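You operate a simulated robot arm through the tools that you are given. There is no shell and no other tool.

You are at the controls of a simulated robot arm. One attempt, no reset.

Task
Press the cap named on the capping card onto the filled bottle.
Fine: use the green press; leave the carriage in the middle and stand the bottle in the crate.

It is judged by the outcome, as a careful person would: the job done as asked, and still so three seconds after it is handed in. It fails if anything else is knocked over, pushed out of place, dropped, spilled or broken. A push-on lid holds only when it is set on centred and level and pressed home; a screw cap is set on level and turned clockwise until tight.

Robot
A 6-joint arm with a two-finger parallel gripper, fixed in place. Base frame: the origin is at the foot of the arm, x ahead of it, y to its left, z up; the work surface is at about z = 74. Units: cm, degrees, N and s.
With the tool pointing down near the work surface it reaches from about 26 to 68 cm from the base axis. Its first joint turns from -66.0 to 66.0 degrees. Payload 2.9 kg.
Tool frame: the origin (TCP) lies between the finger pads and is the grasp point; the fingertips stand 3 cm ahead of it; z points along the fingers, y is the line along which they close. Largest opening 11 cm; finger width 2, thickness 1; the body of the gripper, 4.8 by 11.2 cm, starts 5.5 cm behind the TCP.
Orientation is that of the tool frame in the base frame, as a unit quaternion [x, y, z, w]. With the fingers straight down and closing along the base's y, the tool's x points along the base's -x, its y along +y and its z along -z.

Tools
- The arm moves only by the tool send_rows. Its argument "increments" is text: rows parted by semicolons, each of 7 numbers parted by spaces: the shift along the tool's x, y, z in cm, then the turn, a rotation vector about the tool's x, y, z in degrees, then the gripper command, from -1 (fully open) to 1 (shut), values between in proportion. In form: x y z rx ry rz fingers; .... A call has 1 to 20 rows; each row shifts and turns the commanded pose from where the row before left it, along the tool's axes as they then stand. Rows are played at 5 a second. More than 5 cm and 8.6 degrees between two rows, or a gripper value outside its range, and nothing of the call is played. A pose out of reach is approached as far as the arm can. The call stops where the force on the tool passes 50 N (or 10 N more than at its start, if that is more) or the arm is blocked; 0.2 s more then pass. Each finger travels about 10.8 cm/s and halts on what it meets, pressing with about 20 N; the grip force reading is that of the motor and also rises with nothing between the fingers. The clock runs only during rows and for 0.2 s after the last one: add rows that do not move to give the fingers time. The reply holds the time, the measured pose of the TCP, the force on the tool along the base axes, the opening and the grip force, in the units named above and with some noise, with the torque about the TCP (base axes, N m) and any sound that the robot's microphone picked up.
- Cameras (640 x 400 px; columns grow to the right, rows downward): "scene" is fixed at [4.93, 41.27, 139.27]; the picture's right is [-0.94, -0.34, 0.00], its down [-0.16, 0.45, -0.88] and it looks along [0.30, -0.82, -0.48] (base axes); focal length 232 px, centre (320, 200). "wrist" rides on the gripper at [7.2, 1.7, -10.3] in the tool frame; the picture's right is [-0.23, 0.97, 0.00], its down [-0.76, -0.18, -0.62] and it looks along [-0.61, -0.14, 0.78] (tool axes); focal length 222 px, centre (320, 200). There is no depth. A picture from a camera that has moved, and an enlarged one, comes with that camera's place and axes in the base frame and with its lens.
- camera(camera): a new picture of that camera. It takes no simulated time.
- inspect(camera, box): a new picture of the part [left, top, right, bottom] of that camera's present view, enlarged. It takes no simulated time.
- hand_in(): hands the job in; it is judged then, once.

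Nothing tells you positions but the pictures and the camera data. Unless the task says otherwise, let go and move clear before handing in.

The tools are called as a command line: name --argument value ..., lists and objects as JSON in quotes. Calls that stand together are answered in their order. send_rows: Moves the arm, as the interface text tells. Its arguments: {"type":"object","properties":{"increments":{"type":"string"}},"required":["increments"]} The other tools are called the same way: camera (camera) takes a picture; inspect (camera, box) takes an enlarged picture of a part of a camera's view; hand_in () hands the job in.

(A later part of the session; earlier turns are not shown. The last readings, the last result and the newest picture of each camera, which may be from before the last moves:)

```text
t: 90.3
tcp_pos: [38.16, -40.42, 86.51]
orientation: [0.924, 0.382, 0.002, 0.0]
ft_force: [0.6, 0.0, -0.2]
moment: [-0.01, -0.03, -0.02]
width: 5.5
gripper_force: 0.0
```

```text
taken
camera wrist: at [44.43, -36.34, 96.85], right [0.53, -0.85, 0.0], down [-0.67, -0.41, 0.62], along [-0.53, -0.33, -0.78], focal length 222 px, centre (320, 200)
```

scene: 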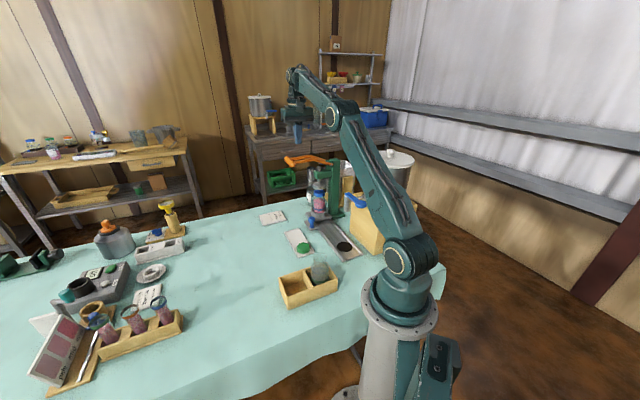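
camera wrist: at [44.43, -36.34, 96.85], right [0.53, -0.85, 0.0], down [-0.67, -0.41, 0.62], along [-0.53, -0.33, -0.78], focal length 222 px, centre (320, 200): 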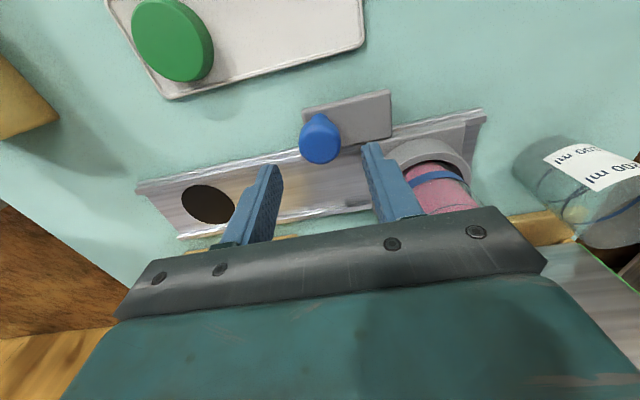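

The knob is between the fingers. I'll lower, grip it to break it out of the station, then slide it back.

send_rows --increments "0 0 2 0 0 0 0; 0 0 2 0 0 0 0; 0 0 1.5 0 0 0 0; 0 0 0 0 0 0 0.6; 0 0 0 0 0 0 0.6; 0 0 0 0 0 0 0.6"

```text
t: 91.8
tcp_pos: [38.21, -40.15, 81.1]
orientation: [0.924, 0.383, 0.001, -0.001]
ft_force: [0.5, -0.7, -1.7]
moment: [0.05, 0.16, -0.03]
width: 3.18
gripper_force: 44.6
```

The knob is gripped. I'll ease the carriage out of the press station gently.

send_rows --increments "0 -0.2 0 0 0 0 0.6; 0 -0.3 0 0 0 0 0.6; 0 -0.3 0 0 0 0 0.6; 0 -0.3 0 0 0 0 0.6; 0 -0.3 0 0 0 0 0.6; 0 0 0 0 0 0 0.6"

```text
t: 93.2
tcp_pos: [37.3, -39.19, 81.13]
orientation: [0.924, 0.383, 0.002, 0.001]
ft_force: [-2.9, -2.8, 8.0]
moment: [0.45, 0.39, -0.05]
width: 3.16
gripper_force: 45.1
```

It came free smoothly. I'll loosen to a straddle and slide it back in stages.

send_rows --increments "0 0 0 0 0 0 0.3; 0 -0.3 0 0 0 0 0.3; 0.02 -0.6 0 0 0 0 0.3; 0.02 -0.6 0 0 0 0 0.3; 0.02 -0.6 0 0 0 0 0.3; 0.02 -0.6 0 0 0 0 0.3; 0.02 -0.6 0 0 0 0 0.3; 0.02 -0.6 0 0 0 0 0.3; 0.02 -0.6 0 0 0 0 0.3; 0 0 0 0 0 0 0.3"

inspect --camera "scene" --box '[285, 150, 375, 260]'

camera --camera "wrist"

```text
t: 95.3
tcp_pos: [34.02, -36.0, 81.1]
orientation: [0.924, 0.383, 0.001, 0.0]
ft_force: [-0.2, 0.2, -0.6]
moment: [-0.02, 0.02, 0.02]
width: 3.84
gripper_force: 0.1
```

```text
3.64 times, centred on (330, 205) of scene
camera zoom: at [4.93, 41.27, 139.27], right [-0.94, -0.34, 0.0], down [-0.16, 0.45, -0.88], along [0.3, -0.82, -0.48], focal length 843 px, centre (284, 182)
```

zoom: 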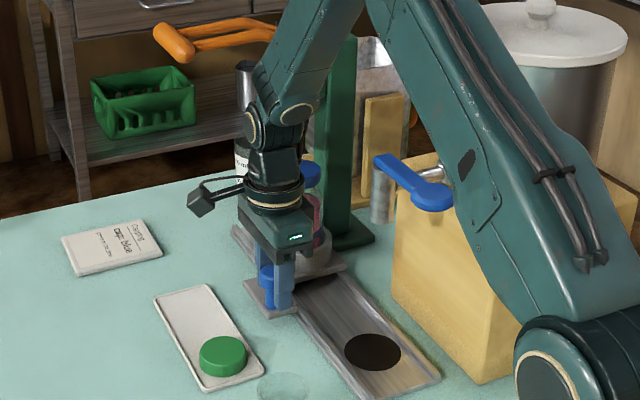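

```text
taken
camera wrist: at [40.43, -32.0, 91.49], right [0.53, -0.85, 0.0], down [-0.66, -0.41, 0.62], along [-0.53, -0.33, -0.78], focal length 222 px, centre (320, 200)
```

wrist: 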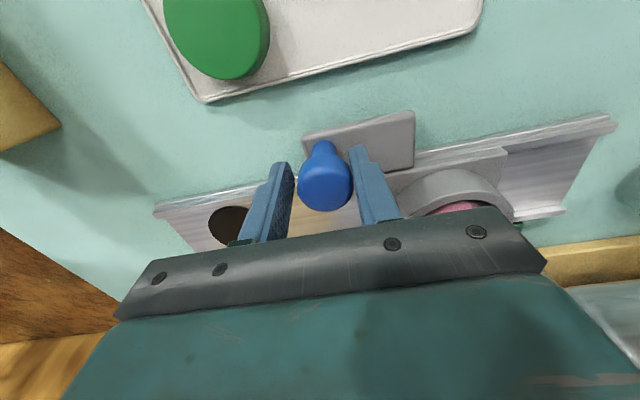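

About 7.3 cm remain to the middle. I'll slide 6 cm, then finish carefully.

send_rows --increments "0.02 -0.6 0 0 0 0 0.3; 0.02 -0.6 0 0 0 0 0.3; 0.02 -0.6 0 0 0 0 0.3; 0.02 -0.6 0 0 0 0 0.3; 0.02 -0.6 0 0 0 0 0.3; 0 -0.6 0 0 0 0 0.3; 0 -0.6 0 0 0 0 0.3; 0 -0.6 0 0 0 0 0.3; 0 -0.6 0 0 0 0 0.3; 0 -0.6 0 0 0 0 0.3; 0 0 0 0 0 0 0.3; 0 0 0 0 0 0 0.3"

inspect --camera "scene" --box '[285, 150, 375, 260]'

camera --camera "wrist"

```text
t: 98.0
tcp_pos: [29.95, -31.38, 80.99]
orientation: [0.924, 0.383, 0.0, 0.0]
ft_force: [0.8, -0.6, 0.4]
moment: [0.0, 0.01, -0.04]
width: 3.86
gripper_force: 0.0
```

```text
3.64 times, centred on (330, 205) of scene
camera zoom: at [4.93, 41.27, 139.27], right [-0.94, -0.34, 0.0], down [-0.16, 0.45, -0.88], along [0.3, -0.82, -0.48], focal length 843 px, centre (284, 182)
```

zoom: 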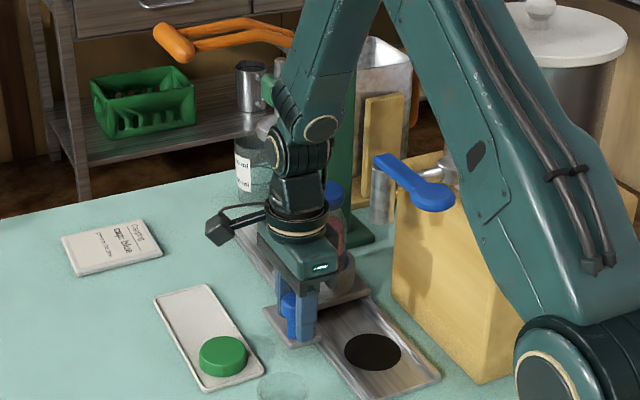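

```text
taken
camera wrist: at [36.2, -27.52, 91.37], right [0.53, -0.85, 0.0], down [-0.66, -0.41, 0.62], along [-0.53, -0.33, -0.78], focal length 222 px, centre (320, 200)
```

wrist: 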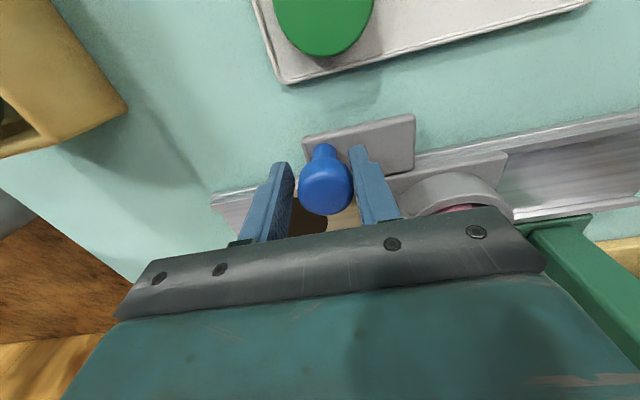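

About 1.1 cm remains. I'll bring it in slowly.

send_rows --increments "0 -0.4 0 0 0 0 0.3; 0 -0.4 0 0 0 0 0.3; 0 -0.2 0 0 0 0 0.3; 0 0 0 0 0 0 0.3"

inspect --camera "wrist" --box '[210, 80, 480, 250]'

```text
t: 99.0
tcp_pos: [29.14, -30.94, 81.1]
orientation: [0.924, 0.383, 0.001, 0.001]
ft_force: [0.2, 0.0, 0.5]
moment: [0.0, -0.03, 0.02]
width: 3.83
gripper_force: 0.0
```

```text
2.35 times, centred on (345, 165) of wrist
camera zoom: at [35.55, -26.92, 91.5], right [0.53, -0.85, 0.0], down [-0.67, -0.41, 0.62], along [-0.53, -0.33, -0.78], focal length 523 px, centre (261, 282)
```

zoom: 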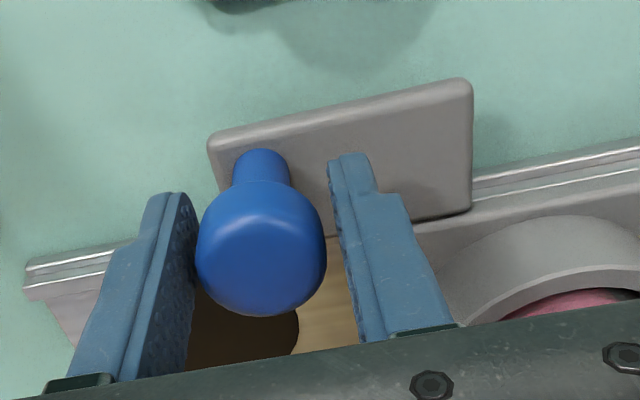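

The knob has clicked back into the middle station; the view matches the one from before I first moved it. I'll release, rise, and move above the bottle.

send_rows --increments "0 0.15 0 0 0 0 0.1; 0 0 0 0 0 0 0; 0 0 -3 0 0 0 0; 0 0 -4 0 0 0 -0.45; 0 0 -4 0 0 0 -0.45; 0 0 -4 0 0 0 -0.45; 0 0 -4 0 0 0 -0.45; -1.94 2.06 0 0 0 0 -0.45; -1.94 2.06 0 0 0 0 -0.45; -1.94 2.06 0 0 0 0 -0.45; -1.94 2.06 0 0 0 0 -0.45; 0 0 0 0 0 0 -0.45"

camera --camera "wrist"

inspect --camera "scene" --box '[305, 195, 345, 245]'

```text
t: 101.5
tcp_pos: [29.76, -42.28, 100.04]
orientation: [0.924, 0.384, 0.0, 0.0]
ft_force: [0.5, -1.2, -0.3]
moment: [0.05, -0.04, 0.02]
width: 8.01
gripper_force: 0.0
```

```text
taken
camera wrist: at [36.13, -38.37, 110.43], right [0.53, -0.85, 0.0], down [-0.66, -0.41, 0.62], along [-0.53, -0.33, -0.78], focal length 222 px, centre (320, 200)
```

wrist: 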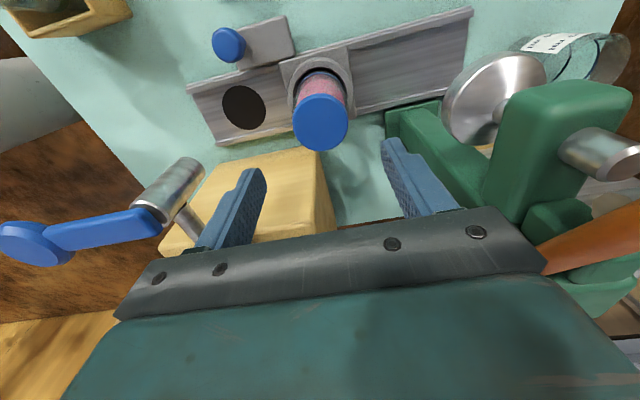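

```text
8.00 times, centred on (325, 220) of scene
camera zoom: at [4.93, 41.27, 139.27], right [-0.94, -0.34, 0.0], down [-0.16, 0.45, -0.88], along [0.3, -0.82, -0.48], focal length 1854 px, centre (280, 40)
```

zoom: 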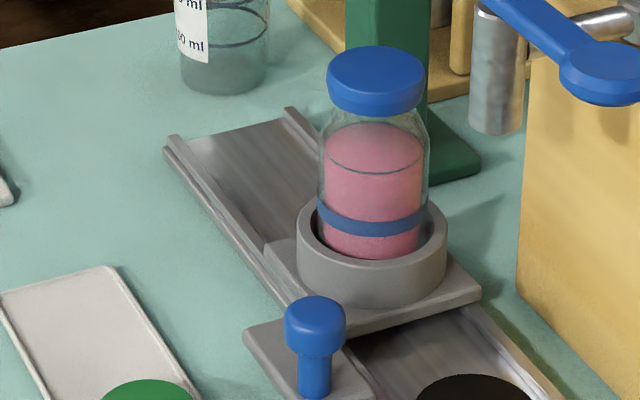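

The carriage matches its original middle position exactly, and the bottle with its cap is right below me at about (29.7,-42.3). I'll descend around the bottle.

send_rows --increments "0 0 3 0 0 0 -0.45; 0 0 3 0 0 0 -0.45; 0 0 3 0 0 0 -0.45; 0 0 0 0 0 0 -0.45"

camera --camera "wrist"

inspect --camera "scene" --box '[295, 165, 365, 245]'

```text
t: 102.5
tcp_pos: [29.65, -42.43, 90.98]
orientation: [0.924, 0.383, 0.0, 0.0]
ft_force: [0.3, 0.1, 0.4]
moment: [0.01, -0.02, -0.05]
width: 7.97
gripper_force: 0.0
```

```text
taken
camera wrist: at [36.0, -38.36, 101.38], right [0.53, -0.85, 0.0], down [-0.66, -0.41, 0.62], along [-0.53, -0.33, -0.78], focal length 222 px, centre (320, 200)
```

wrist: 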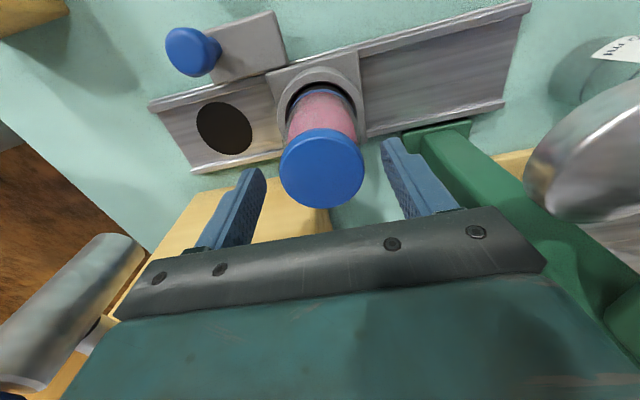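

```text
5.00 times, centred on (330, 205) of scene
camera zoom: at [4.93, 41.27, 139.27], right [-0.94, -0.34, 0.0], down [-0.16, 0.45, -0.88], along [0.3, -0.82, -0.48], focal length 1159 px, centre (270, 175)
```

zoom: 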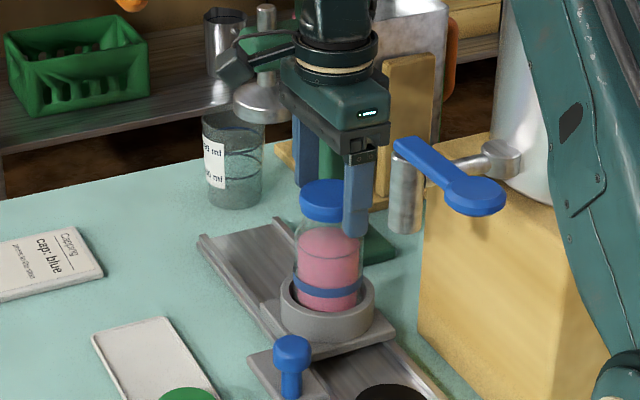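

The bottle is centred between the fingers with clearance on both sides. I'll lower to the body level and check before gripping.

send_rows --increments "0.15 0 2 0 0 0 -0.45; 0 0 2 0 0 0 -0.45; 0 0 1.5 0 0 0 -0.45; 0 0 0 0 0 0 -0.45"

camera --camera "wrist"

inspect --camera "scene" --box '[305, 185, 355, 245]'

```text
t: 103.5
tcp_pos: [29.77, -42.35, 85.56]
orientation: [0.924, 0.382, 0.002, 0.001]
ft_force: [0.1, -0.3, 0.5]
moment: [0.01, 0.0, -0.02]
width: 8.0
gripper_force: 0.0
```

```text
taken
camera wrist: at [36.02, -38.29, 96.03], right [0.53, -0.85, 0.0], down [-0.67, -0.41, 0.62], along [-0.53, -0.33, -0.78], focal length 222 px, centre (320, 200)
```

wrist: 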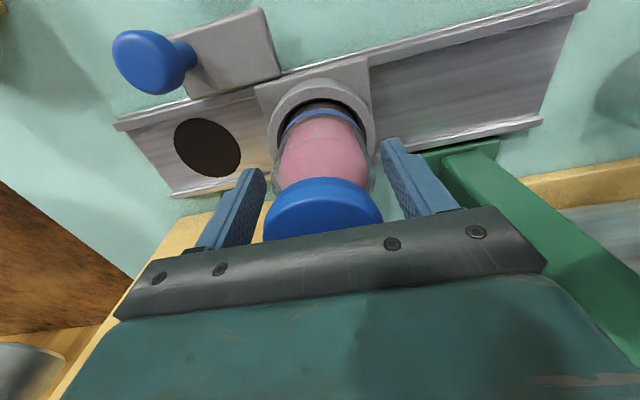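

```text
6.67 times, centred on (330, 215) of scene
camera zoom: at [4.93, 41.27, 139.27], right [-0.94, -0.34, 0.0], down [-0.16, 0.45, -0.88], along [0.3, -0.82, -0.48], focal length 1545 px, centre (253, 100)
```

zoom: 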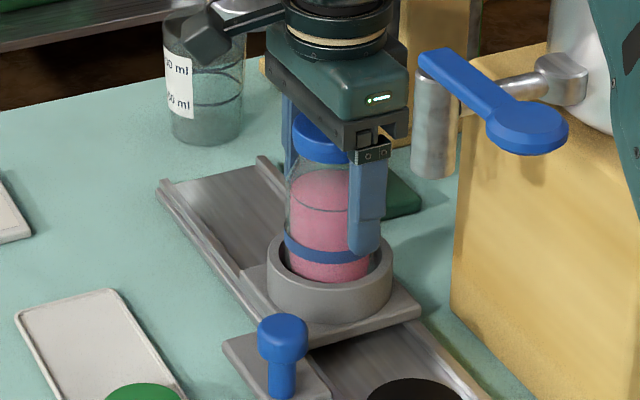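

The fingertips are beside the bottle body, just above the nest ring, and the cap is clear of the palm. I'll close the grip.

send_rows --increments "0 0 0 0 0 0 -0.2; 0 0 0 0 0 0 0.1; 0 0 0 0 0 0 0.1; 0 0 0 0 0 0 0.1; 0 0 0 0 0 0 0.1"

inspect --camera "scene" --box '[305, 185, 355, 245]'

camera --camera "wrist"

```text
t: 104.8
tcp_pos: [29.78, -42.24, 85.66]
orientation: [0.924, 0.383, 0.001, 0.0]
ft_force: [-1.4, 0.1, 0.5]
moment: [0.05, 0.08, 0.06]
width: 6.15
gripper_force: 20.3
```

```text
6.67 times, centred on (330, 215) of scene
camera zoom: at [4.93, 41.27, 139.27], right [-0.94, -0.34, 0.0], down [-0.16, 0.45, -0.88], along [0.3, -0.82, -0.48], focal length 1545 px, centre (253, 100)
```

zoom: 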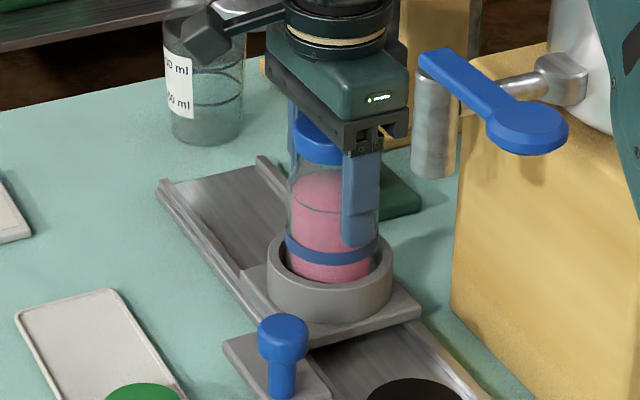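

```text
taken
camera wrist: at [36.02, -38.29, 96.05], right [0.53, -0.85, 0.0], down [-0.66, -0.41, 0.62], along [-0.53, -0.33, -0.78], focal length 222 px, centre (320, 200)
```

wrist: 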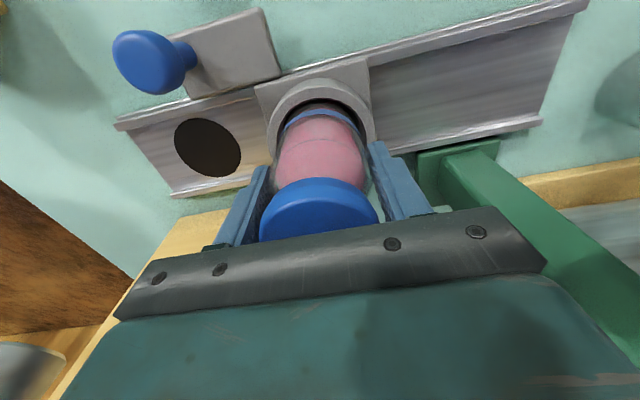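

The bottle is gripped at 6.15 cm. I'll lift it slowly and check it's secure.

send_rows --increments "0 0 -0.3 0 0 0 0.1; 0 0 -0.5 0 0 0 0.1; 0 0 -0.7 0 0 0 0.1; 0 0 0 0 0 0 0.1"

inspect --camera "scene" --box '[305, 185, 355, 245]'

```text
t: 105.8
tcp_pos: [29.71, -42.21, 87.19]
orientation: [0.924, 0.383, 0.0, 0.0]
ft_force: [0.6, 0.8, -4.2]
moment: [-0.01, -0.02, -0.01]
width: 6.16
gripper_force: 20.8
```

```text
6.67 times, centred on (330, 215) of scene
camera zoom: at [4.93, 41.27, 139.27], right [-0.94, -0.34, 0.0], down [-0.16, 0.45, -0.88], along [0.3, -0.82, -0.48], focal length 1545 px, centre (253, 100)
```

zoom: 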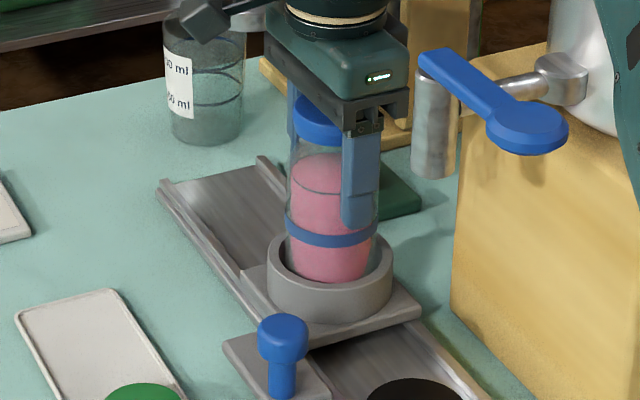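

The bottle lifts cleanly at about 4 N with its cap on. I'll raise it clear of the nest.

send_rows --increments "0 0 -1 0 0 0 0.1; 0 0 -1.5 0 0 0 0.1; 0 0 -2 0 0 0 0.1; 0 0 -2 0 0 0 0.1; 0 0 -2 0 0 0 0.1; 0 0 -2 0 0 0 0.1; 0 0 -0.8 0 0 0 0.1; 0 0 0 0 0 0 0.1"

camera --camera "scene"

inspect --camera "scene" --box '[270, 250, 350, 315]'

inspect --camera "scene" --box '[295, 150, 365, 250]'

```text
t: 107.5
tcp_pos: [29.74, -42.27, 98.4]
orientation: [0.923, 0.384, 0.001, 0.001]
ft_force: [0.5, 0.2, -3.2]
moment: [0.0, -0.02, 0.01]
width: 6.16
gripper_force: 20.3
```

```text
taken
```

scene: 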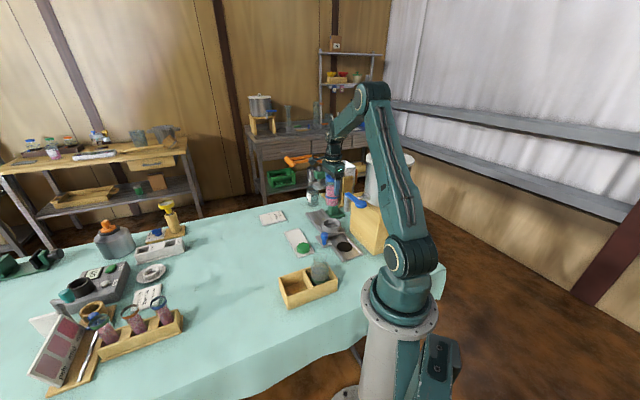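

```text
6.15 times, centred on (310, 282) of scene
camera zoom: at [4.93, 41.27, 139.27], right [-0.94, -0.34, 0.0], down [-0.16, 0.45, -0.88], along [0.3, -0.82, -0.48], focal length 1426 px, centre (382, -308)
```

zoom: 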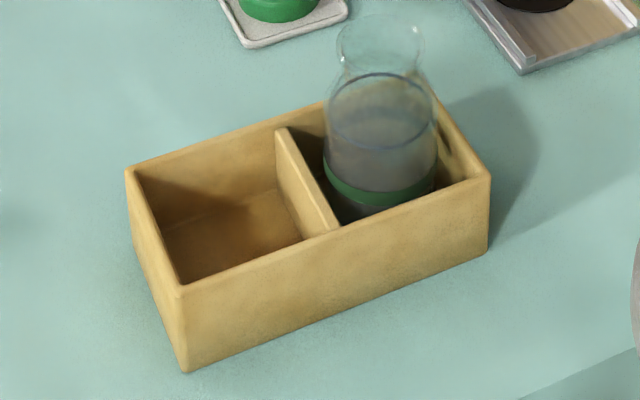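

```text
4.00 times, centred on (330, 200) of scene
camera zoom: at [4.93, 41.27, 139.27], right [-0.94, -0.34, 0.0], down [-0.16, 0.45, -0.88], along [0.3, -0.82, -0.48], focal length 927 px, centre (280, 200)
```

zoom: 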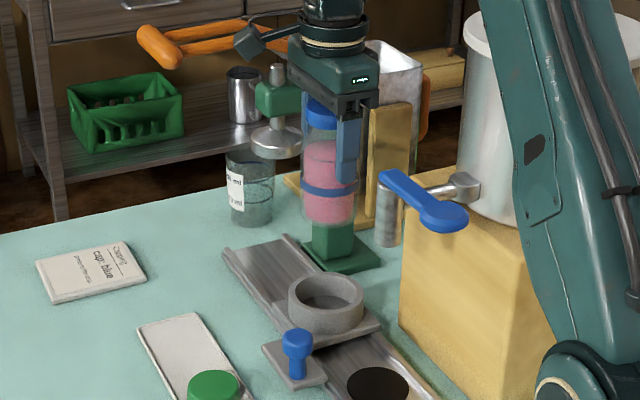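

The bottle is up and steady. Before travelling, I'll measure how far the bottle base hangs below the fingers, so the fingertips won't foul the crate rim (about z 80).

inspect --camera "scene" --box '[318, 165, 350, 215]'

inspect --camera "wrist" --box '[200, 60, 440, 260]'

```text
8.00 times, centred on (334, 190) of scene
camera zoom: at [4.93, 41.27, 139.27], right [-0.94, -0.34, 0.0], down [-0.16, 0.45, -0.88], along [0.3, -0.82, -0.48], focal length 1854 px, centre (208, 280)
```

zoom: 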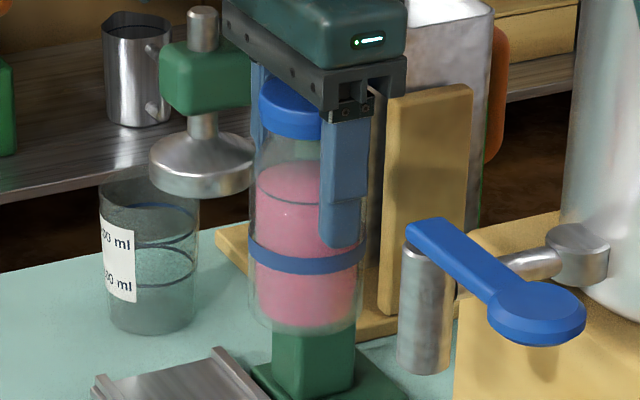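

```text
2.00 times, centred on (320, 160) of wrist
camera zoom: at [36.05, -38.27, 108.8], right [0.53, -0.85, 0.0], down [-0.67, -0.41, 0.62], along [-0.53, -0.33, -0.78], focal length 444 px, centre (320, 280)
```

zoom: 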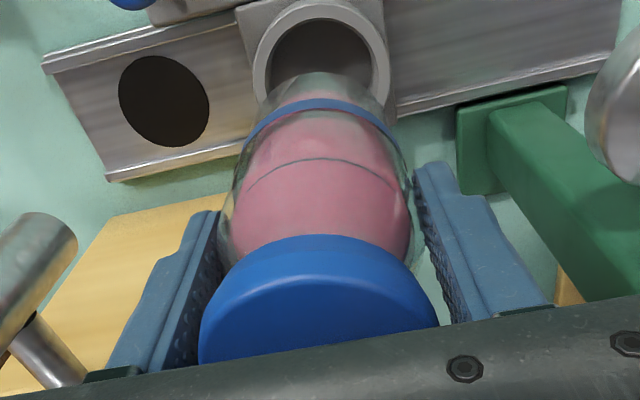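

The base hangs 8.2 cm below the TCP, which would put my fingertips right at the crate rim when setting down. I'll lower the bottle back into the nest and re-grip about 1 cm higher.

send_rows --increments "0 0 2 0 0 0 0.1; 0 0 2 0 0 0 0.1; 0 0 2 0 0 0 0.1; 0 0 2 0 0 0 0.1; 0 0 2 0 0 0 0.1; 0 0 1.2 0 0 0 0.1; 0 0 0.6 0 0 0 0.1; 0 0 0 0 0 0 0.1"

inspect --camera "scene" --box '[305, 185, 355, 245]'

```text
t: 109.3
tcp_pos: [29.77, -42.22, 86.27]
orientation: [0.923, 0.384, 0.001, 0.0]
ft_force: [0.5, 0.3, -4.0]
moment: [0.0, -0.01, 0.02]
width: 6.14
gripper_force: 20.3
```

```text
6.67 times, centred on (330, 215) of scene
camera zoom: at [4.93, 41.27, 139.27], right [-0.94, -0.34, 0.0], down [-0.16, 0.45, -0.88], along [0.3, -0.82, -0.48], focal length 1545 px, centre (253, 100)
```

zoom: 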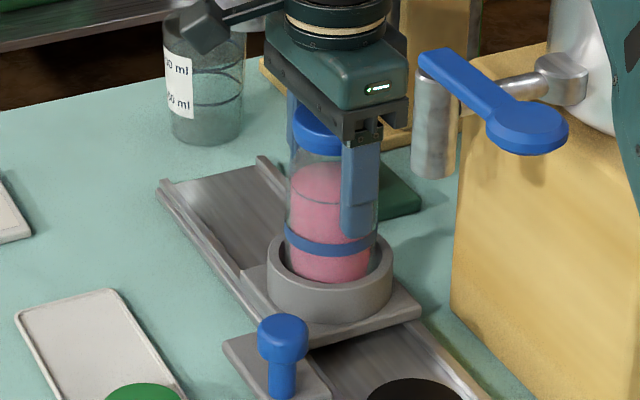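

The bottle is back inside the nest ring, about 0.6 cm from the floor. I'll lower the last bit until the weight transfers.

send_rows --increments "0 0 0.3 0 0 0 0.1; 0 0 0.2 0 0 0 0.1; 0 0 0.1 0 0 0 0.1; 0 0 0 0 0 0 0.1"

```text
t: 110.3
tcp_pos: [29.7, -42.1, 85.82]
orientation: [0.923, 0.384, 0.002, 0.0]
ft_force: [0.0, -1.1, -3.5]
moment: [-0.01, 0.01, 0.02]
width: 6.17
gripper_force: 20.2
```

It's still hanging by its weight, so I'll lower a little more.

send_rows --increments "0 0 0.1 0 0 0 0.1; 0 0 0.05 0 0 0 0.1; 0 0 0 0 0 0 0.1"

```text
t: 111.2
tcp_pos: [29.77, -42.2, 85.74]
orientation: [0.924, 0.383, 0.001, -0.001]
ft_force: [-0.4, -0.6, -3.4]
moment: [-0.04, -0.01, 0.03]
width: 6.18
gripper_force: 20.3
```

A little further still.

send_rows --increments "0 0 0.1 0 0 0 0.1; 0 0 0 0 0 0 0.1"

```text
t: 111.8
tcp_pos: [29.78, -42.15, 85.65]
orientation: [0.924, 0.383, 0.001, 0.001]
ft_force: [-1.5, 0.4, 0.3]
moment: [0.11, 0.12, -0.02]
width: 6.16
gripper_force: 20.1
```

The weight is now on the nest floor. I'll release, rise 1.05 cm, and grip again.

send_rows --increments "0 0 0 0 0 0 -0.2; 0 0 0 0 0 0 -0.4; 0 0 0 0 0 0 -0.4; 0 0 -0.55 0 0 0 -0.4; 0 0 -0.5 0 0 0 -0.4; 0 0 0 0 0 0 -0.1; 0 0 0 0 0 0 0.1; 0 0 0 0 0 0 0.1; 0 0 0 0 0 0 0.1; 0 0 0 0 0 0 0.1"

inspect --camera "scene" --box '[305, 185, 355, 245]'

inspect --camera "wrist" --box '[200, 60, 440, 260]'

```text
t: 114.0
tcp_pos: [29.77, -42.23, 86.7]
orientation: [0.924, 0.383, 0.001, 0.001]
ft_force: [0.5, -0.2, 2.0]
moment: [0.08, 0.08, -0.02]
width: 6.12
gripper_force: 20.0
```

```text
6.67 times, centred on (330, 215) of scene
camera zoom: at [4.93, 41.28, 139.27], right [-0.94, -0.34, 0.0], down [-0.16, 0.45, -0.88], along [0.3, -0.82, -0.48], focal length 1545 px, centre (253, 100)
```

zoom: 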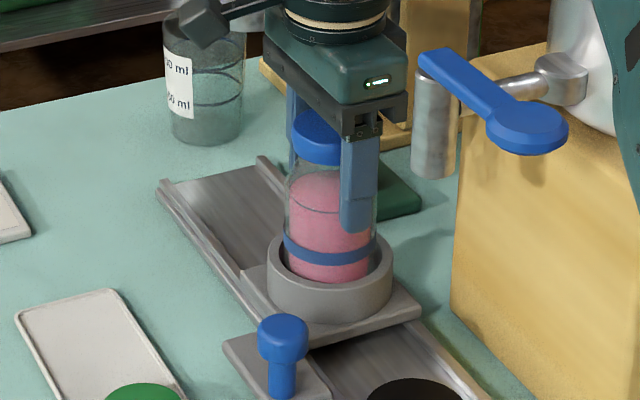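

```text
2.00 times, centred on (320, 160) of wrist
camera zoom: at [36.12, -38.23, 97.15], right [0.53, -0.85, 0.0], down [-0.67, -0.41, 0.62], along [-0.53, -0.33, -0.78], focal length 444 px, centre (320, 280)
```

zoom: 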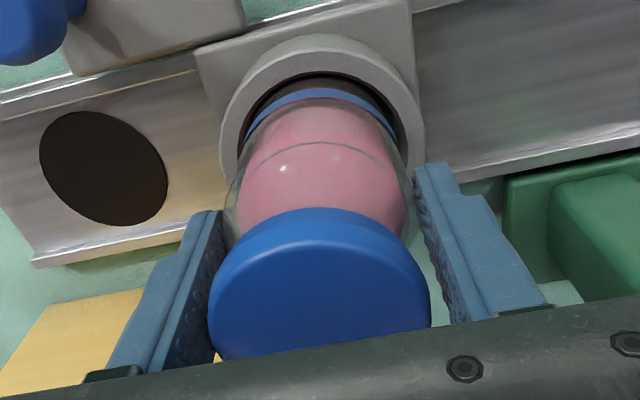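

It's re-gripped at 6.12 cm, about 1 cm higher. I'll lift slowly and check it holds.

send_rows --increments "0 0 -0.3 0 0 0 0.1; 0 0 -0.5 0 0 0 0.1; 0 0 -0.7 0 0 0 0.1; 0 0 0 0 0 0 0.1"

inspect --camera "scene" --box '[305, 185, 355, 245]'

```text
t: 115.0
tcp_pos: [29.84, -42.22, 88.18]
orientation: [0.924, 0.383, 0.001, 0.0]
ft_force: [0.7, 0.1, -3.5]
moment: [0.03, 0.0, -0.01]
width: 6.16
gripper_force: 20.2
```

```text
6.67 times, centred on (330, 215) of scene
camera zoom: at [4.93, 41.27, 139.27], right [-0.94, -0.34, 0.0], down [-0.16, 0.45, -0.88], along [0.3, -0.82, -0.48], focal length 1545 px, centre (253, 100)
```

zoom: 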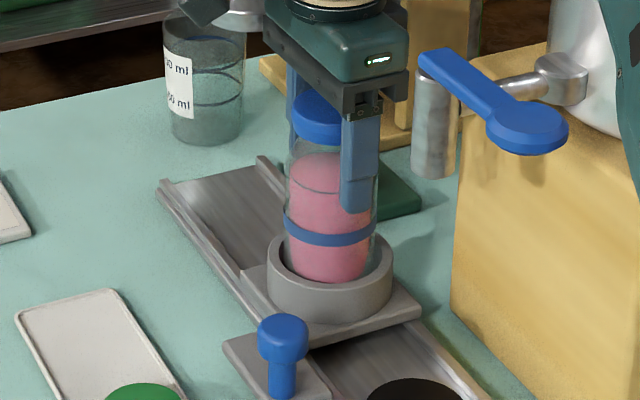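

It's secure. I'll lift it clear and carry it over to the crate along a path well away from the tap.

send_rows --increments "0 0 -1 0 0 0 0.1; 0 0 -2 0 0 0 0.1; 0 0 -2 0 0 0 0.1; 0 0 -2 0 0 0 0.1; 0 0 -2 0 0 0 0.1; 0 0 -2 0 0 0 0.1; 1.0 -0.4 0 0 0 0 0.1; 2.0 -0.8 0 0 0 0 0.1; 2.1 -0.85 0 0 0 0 0.1; 2.1 -0.85 0 0 0 0 0.1; 2.1 -0.85 0 0 0 0 0.1; 2.0 -0.8 0 0 0 0 0.1; 1.0 -0.4 0 0 0 0 0.1; 0 0 0 0 0 0 0.1"

camera --camera "scene"

```text
t: 118.0
tcp_pos: [35.05, -30.04, 99.13]
orientation: [0.923, 0.384, 0.001, 0.0]
ft_force: [0.2, -0.8, -3.7]
moment: [0.0, 0.0, 0.04]
width: 6.16
gripper_force: 19.9
```

```text
taken
```

scene: 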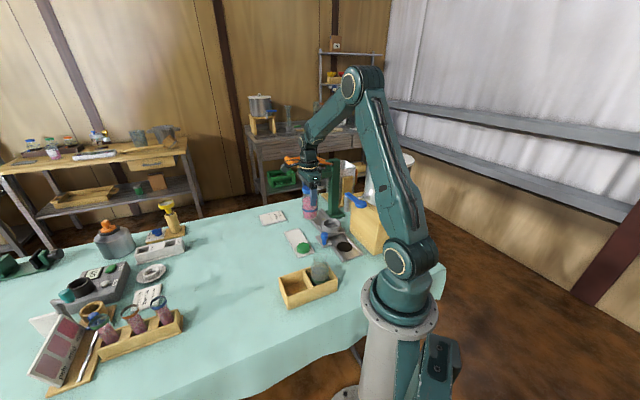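

The bottle is steady and upright. I'll continue to above the empty crate compartment.

send_rows --increments "0.7 -1.0 0 0 0 0 0.1; 1.2 -1.8 0 0 0 0 0.1; 1.3 -1.95 0 0 0 0 0.1; 1.3 -1.95 0 0 0 0 0.1; 1.3 -1.95 0 0 0 0 0.1; 1.3 -1.95 0 0 0 0 0.1; 1.3 -1.95 0 0 0 0 0.1; 1.3 -1.95 0 0 0 0 0.1; 1.3 -1.95 0 0 0 0 0.1; 1.3 -1.95 0 0 0 0 0.1; 1.0 -1.5 0 0 0 0 0.1; 0.6 -0.9 0 0 0 0 0.1; 0 0 0 0 0 0 0.1; 0 0 0 0 0 0 0.1"

camera --camera "wrist"

camera --camera "scene"

```text
t: 121.0
tcp_pos: [30.17, -5.48, 99.17]
orientation: [0.924, 0.383, 0.001, -0.001]
ft_force: [0.4, 0.0, -3.1]
moment: [0.01, 0.01, -0.02]
width: 6.14
gripper_force: 19.9
```

```text
taken
camera wrist: at [36.41, -1.49, 109.64], right [0.53, -0.85, 0.0], down [-0.67, -0.41, 0.62], along [-0.53, -0.33, -0.78], focal length 222 px, centre (320, 200)
```

wrist: 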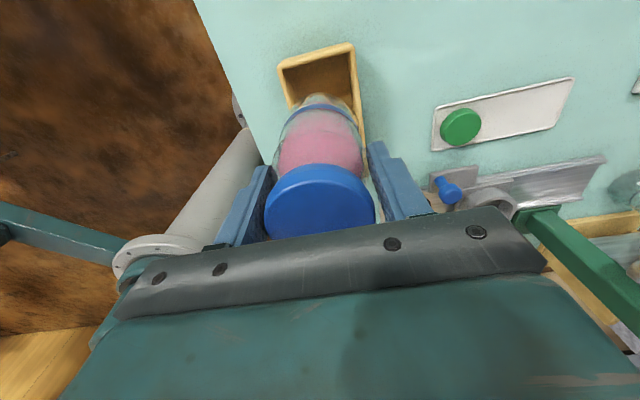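

```text
taken
```

scene: 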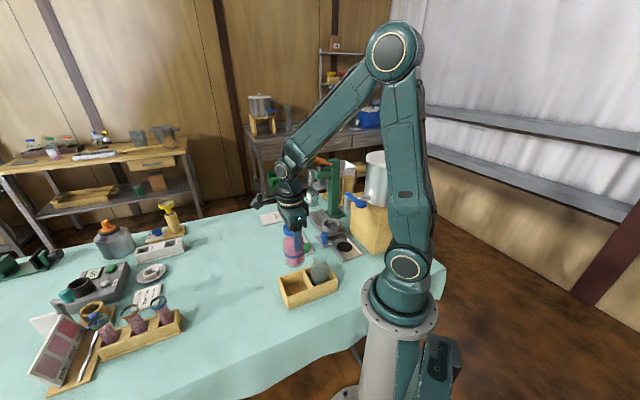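

I'm above the empty compartment. I'll zoom in from both cameras to align the bottle with it.

inspect --camera "wrist" --box '[250, 30, 400, 170]'

inspect --camera "scene" --box '[270, 210, 350, 315]'

```text
2.86 times, centred on (325, 100) of wrist
camera zoom: at [36.41, -1.49, 109.64], right [0.53, -0.85, 0.0], down [-0.67, -0.41, 0.62], along [-0.53, -0.33, -0.78], focal length 635 px, centre (306, 486)
```

zoom: 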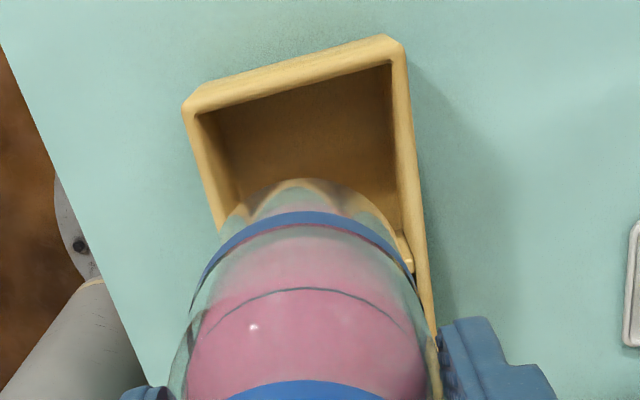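

```text
3.81 times, centred on (310, 262) of scene
camera zoom: at [4.93, 41.27, 139.27], right [-0.94, -0.34, 0.0], down [-0.16, 0.45, -0.88], along [0.3, -0.82, -0.48], focal length 883 px, centre (358, -38)
```

zoom: 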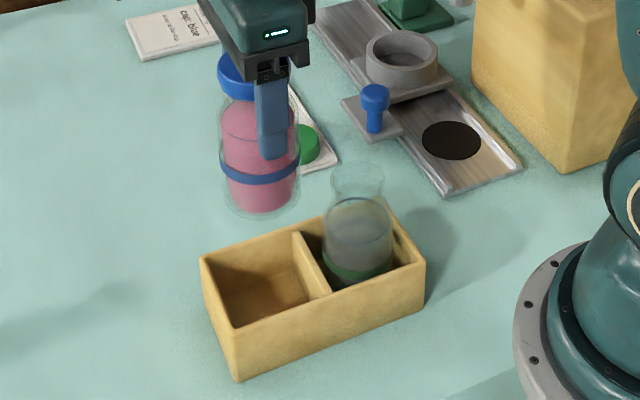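

Both cameras put the compartment's centre at about (30.35,-5.2). I'll shift 0.5 cm and lower until the base is about 1.5 cm above the rim, then re-check.

send_rows --increments "0.26 0.03 1.5 0 0 0 0.1; 0.26 0.03 2 0 0 0 0.1; 0 0 2 0 0 0 0.1; 0 0 2 0 0 0 0.1; 0 0 0 0 0 0 0.1; 0 0 0 0 0 0 0.1"

inspect --camera "wrist" --box '[230, 20, 420, 190]'

inspect --camera "scene" --box '[275, 225, 345, 315]'

```text
t: 122.3
tcp_pos: [30.52, -5.17, 91.87]
orientation: [0.924, 0.383, 0.0, -0.001]
ft_force: [0.1, -0.6, -3.1]
moment: [-0.01, -0.04, 0.0]
width: 6.16
gripper_force: 20.5
```

```text
2.35 times, centred on (325, 105) of wrist
camera zoom: at [36.77, -1.17, 102.12], right [0.53, -0.85, 0.0], down [-0.66, -0.41, 0.62], along [-0.53, -0.33, -0.78], focal length 523 px, centre (308, 424)
```

zoom: 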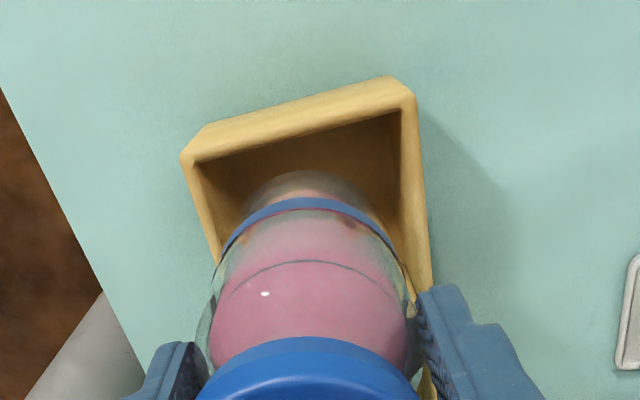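

```text
4.44 times, centred on (310, 270) of scene
camera zoom: at [4.93, 41.27, 139.27], right [-0.94, -0.34, 0.0], down [-0.16, 0.45, -0.88], along [0.3, -0.82, -0.48], focal length 1030 px, centre (364, -111)
```

zoom: 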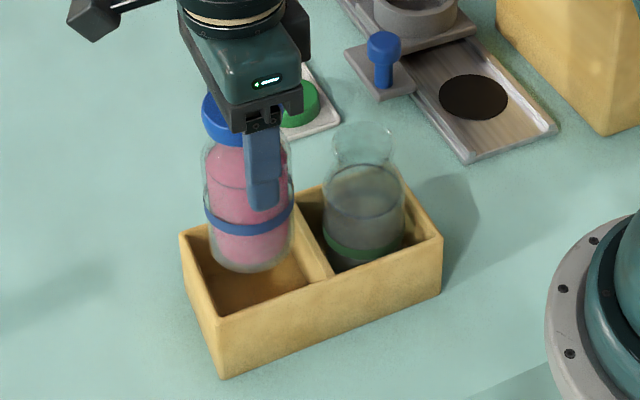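

The alignment looks good, with a small 0.2 cm shift needed along the rail direction. I'll lower until the base just enters the compartment and check.

send_rows --increments "-0.08 0.2 0.8 0 0 0 0.1; 0 0 1 0 0 0 0.1; 0 0 1 0 0 0 0.1; 0 0 0.8 0 0 0 0.1; 0 0 0 0 0 0 0.1; 0 0 0 0 0 0 0.1"

inspect --camera "wrist" --box '[230, 20, 420, 190]'

inspect --camera "scene" --box '[275, 235, 345, 315]'

```text
t: 123.8
tcp_pos: [30.65, -5.33, 88.28]
orientation: [0.924, 0.382, 0.001, 0.0]
ft_force: [0.2, 0.2, -3.8]
moment: [-0.01, -0.01, -0.02]
width: 6.14
gripper_force: 20.5
```

```text
2.35 times, centred on (325, 105) of wrist
camera zoom: at [36.93, -1.36, 98.55], right [0.53, -0.85, 0.0], down [-0.66, -0.41, 0.62], along [-0.53, -0.33, -0.78], focal length 523 px, centre (308, 424)
```

zoom: 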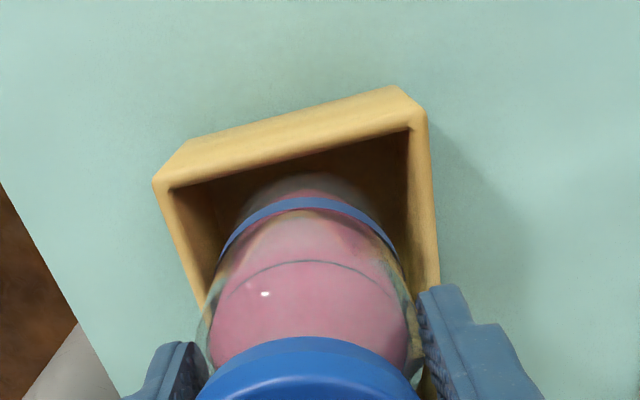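

```text
5.00 times, centred on (310, 275) of scene
camera zoom: at [4.93, 41.27, 139.27], right [-0.94, -0.34, 0.0], down [-0.16, 0.45, -0.88], along [0.3, -0.82, -0.48], focal length 1159 px, centre (370, -175)
```

zoom: 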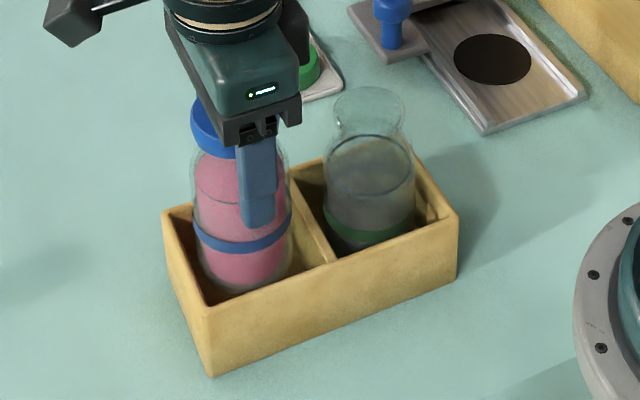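

The bottle's base is inside the compartment with clearance all round and no side force. I'll continue lowering gently.

send_rows --increments "0 0 0.6 0 0 0 0.1; 0 0 0.7 0 0 0 0.1; 0 0 0.7 0 0 0 0.1; 0 0 0.5 0 0 0 0.1; 0 0 0 0 0 0 0.1"

inspect --camera "scene" --box '[275, 235, 345, 315]'

inspect --camera "wrist" --box '[230, 20, 420, 190]'

```text
t: 125.0
tcp_pos: [30.56, -5.37, 85.68]
orientation: [0.924, 0.383, 0.001, 0.001]
ft_force: [0.8, 0.0, -3.2]
moment: [0.03, 0.01, 0.0]
width: 6.16
gripper_force: 20.2
```

```text
5.00 times, centred on (310, 275) of scene
camera zoom: at [4.93, 41.27, 139.27], right [-0.94, -0.34, 0.0], down [-0.16, 0.45, -0.88], along [0.3, -0.82, -0.48], focal length 1159 px, centre (370, -175)
```

zoom: 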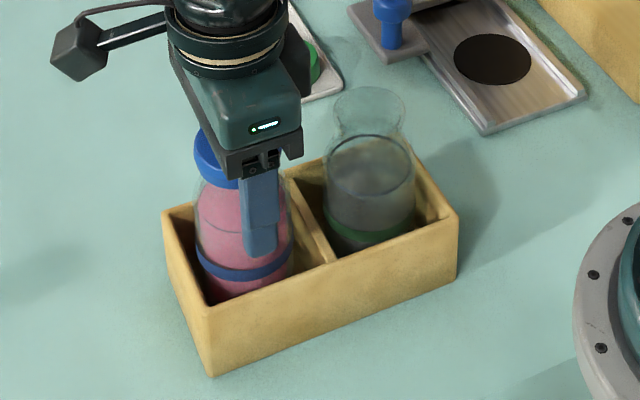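

```text
2.35 times, centred on (325, 105) of wrist
camera zoom: at [36.92, -1.41, 96.05], right [0.53, -0.85, 0.0], down [-0.67, -0.41, 0.62], along [-0.53, -0.33, -0.78], focal length 523 px, centre (308, 424)
```

zoom: 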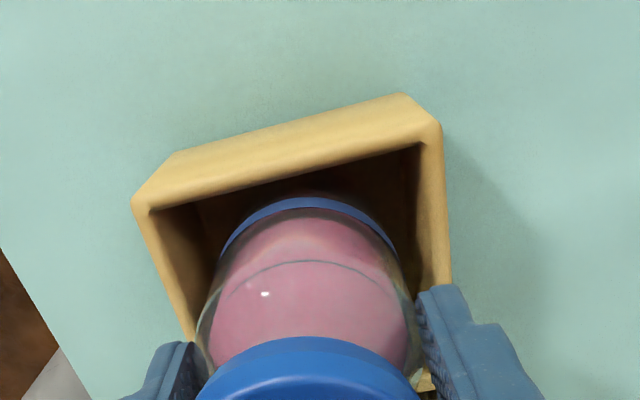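

It's going in cleanly. I'll keep lowering in small steps until the weight comes off.

send_rows --increments "0 0 0.3 0 0 0 0.1; 0 0 0.3 0 0 0 0.1; 0 0 0.2 0 0 0 0.1; 0 0 0 0 0 0 0.1"

```text
t: 126.0
tcp_pos: [30.53, -5.39, 84.85]
orientation: [0.924, 0.383, 0.001, 0.001]
ft_force: [0.2, -0.2, -3.6]
moment: [0.03, 0.02, 0.0]
width: 6.15
gripper_force: 19.7
```

It's still hanging, so I'll continue.

send_rows --increments "0 0 0.2 0 0 0 0.1; 0 0 0.2 0 0 0 0.1; 0 0 0 0 0 0 0.1"

```text
t: 126.8
tcp_pos: [30.68, -5.31, 84.53]
orientation: [0.923, 0.384, 0.002, 0.001]
ft_force: [0.0, 2.2, 14.1]
moment: [0.22, 0.15, -0.02]
width: 6.15
gripper_force: 20.0
```

The base has touched the floor at +14 N. I'll ease up slightly, check the view, then release.

send_rows --increments "0 0 -0.08 0 0 0 0.1; 0 0 0 0 0 0 0.1"

inspect --camera "scene" --box '[275, 235, 345, 315]'

```text
t: 127.3
tcp_pos: [30.6, -5.42, 84.53]
orientation: [0.924, 0.383, 0.0, 0.001]
ft_force: [0.6, -0.8, -3.2]
moment: [0.02, -0.02, 0.0]
width: 6.13
gripper_force: 20.4
```

```text
5.00 times, centred on (310, 275) of scene
camera zoom: at [4.93, 41.27, 139.27], right [-0.94, -0.34, 0.0], down [-0.16, 0.45, -0.88], along [0.3, -0.82, -0.48], focal length 1159 px, centre (370, -175)
```

zoom: 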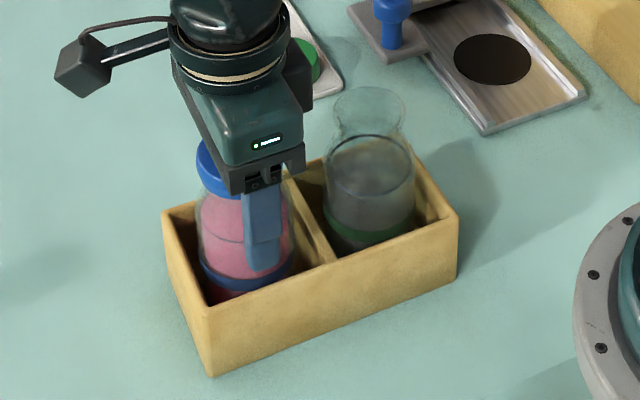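

The floor is within 0.1 cm. I'll lower 0.06 cm and release gently.

send_rows --increments "0 0 0.05 0 0 0 0.1; 0 0 0 0 0 0 0.1"

```text
t: 128.0
tcp_pos: [30.6, -5.43, 84.5]
orientation: [0.924, 0.383, 0.0, 0.0]
ft_force: [0.6, -0.5, -3.6]
moment: [0.01, -0.04, -0.02]
width: 6.12
gripper_force: 20.0
```

send_rows --increments "0 0 0.05 0 0 0 0.1; 0 0 0 0 0 0 0.1"

```text
t: 128.6
tcp_pos: [30.61, -5.37, 84.45]
orientation: [0.924, 0.382, 0.002, 0.001]
ft_force: [0.2, 0.0, 0.0]
moment: [0.11, 0.1, -0.01]
width: 6.14
gripper_force: 19.9
```

The weight now rests on the crate floor at 0 N. I'll open the fingers gently.

send_rows --increments "0 0 0 0 0 0 -0.15; 0 0 0 0 0 0 -0.2; 0 0 0 0 0 0 -0.3; 0 0 0 0 0 0 -0.4; 0 0 0 0 0 0 -0.4"

inspect --camera "scene" --box '[275, 235, 345, 315]'

inspect --camera "wrist" --box '[200, 20, 440, 240]'

```text
t: 129.8
tcp_pos: [30.47, -5.39, 84.39]
orientation: [0.924, 0.383, 0.001, -0.001]
ft_force: [0.0, -0.1, -0.4]
moment: [-0.03, -0.04, 0.0]
width: 7.69
gripper_force: 0.0
```

```text
5.00 times, centred on (310, 275) of scene
camera zoom: at [4.93, 41.27, 139.27], right [-0.94, -0.34, 0.0], down [-0.16, 0.45, -0.88], along [0.3, -0.82, -0.48], focal length 1159 px, centre (370, -175)
```

zoom: 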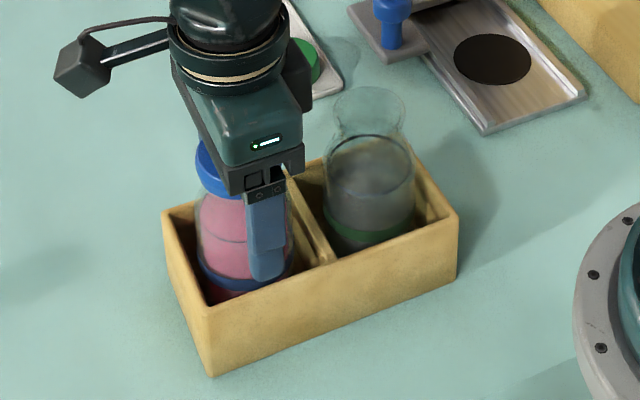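

```text
1.82 times, centred on (320, 130) of wrist
camera zoom: at [36.88, -1.42, 94.84], right [0.53, -0.85, 0.0], down [-0.67, -0.41, 0.62], along [-0.53, -0.33, -0.78], focal length 404 px, centre (320, 327)
```

zoom: 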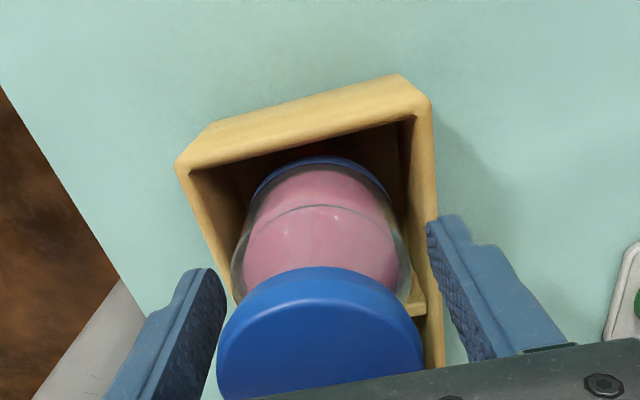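

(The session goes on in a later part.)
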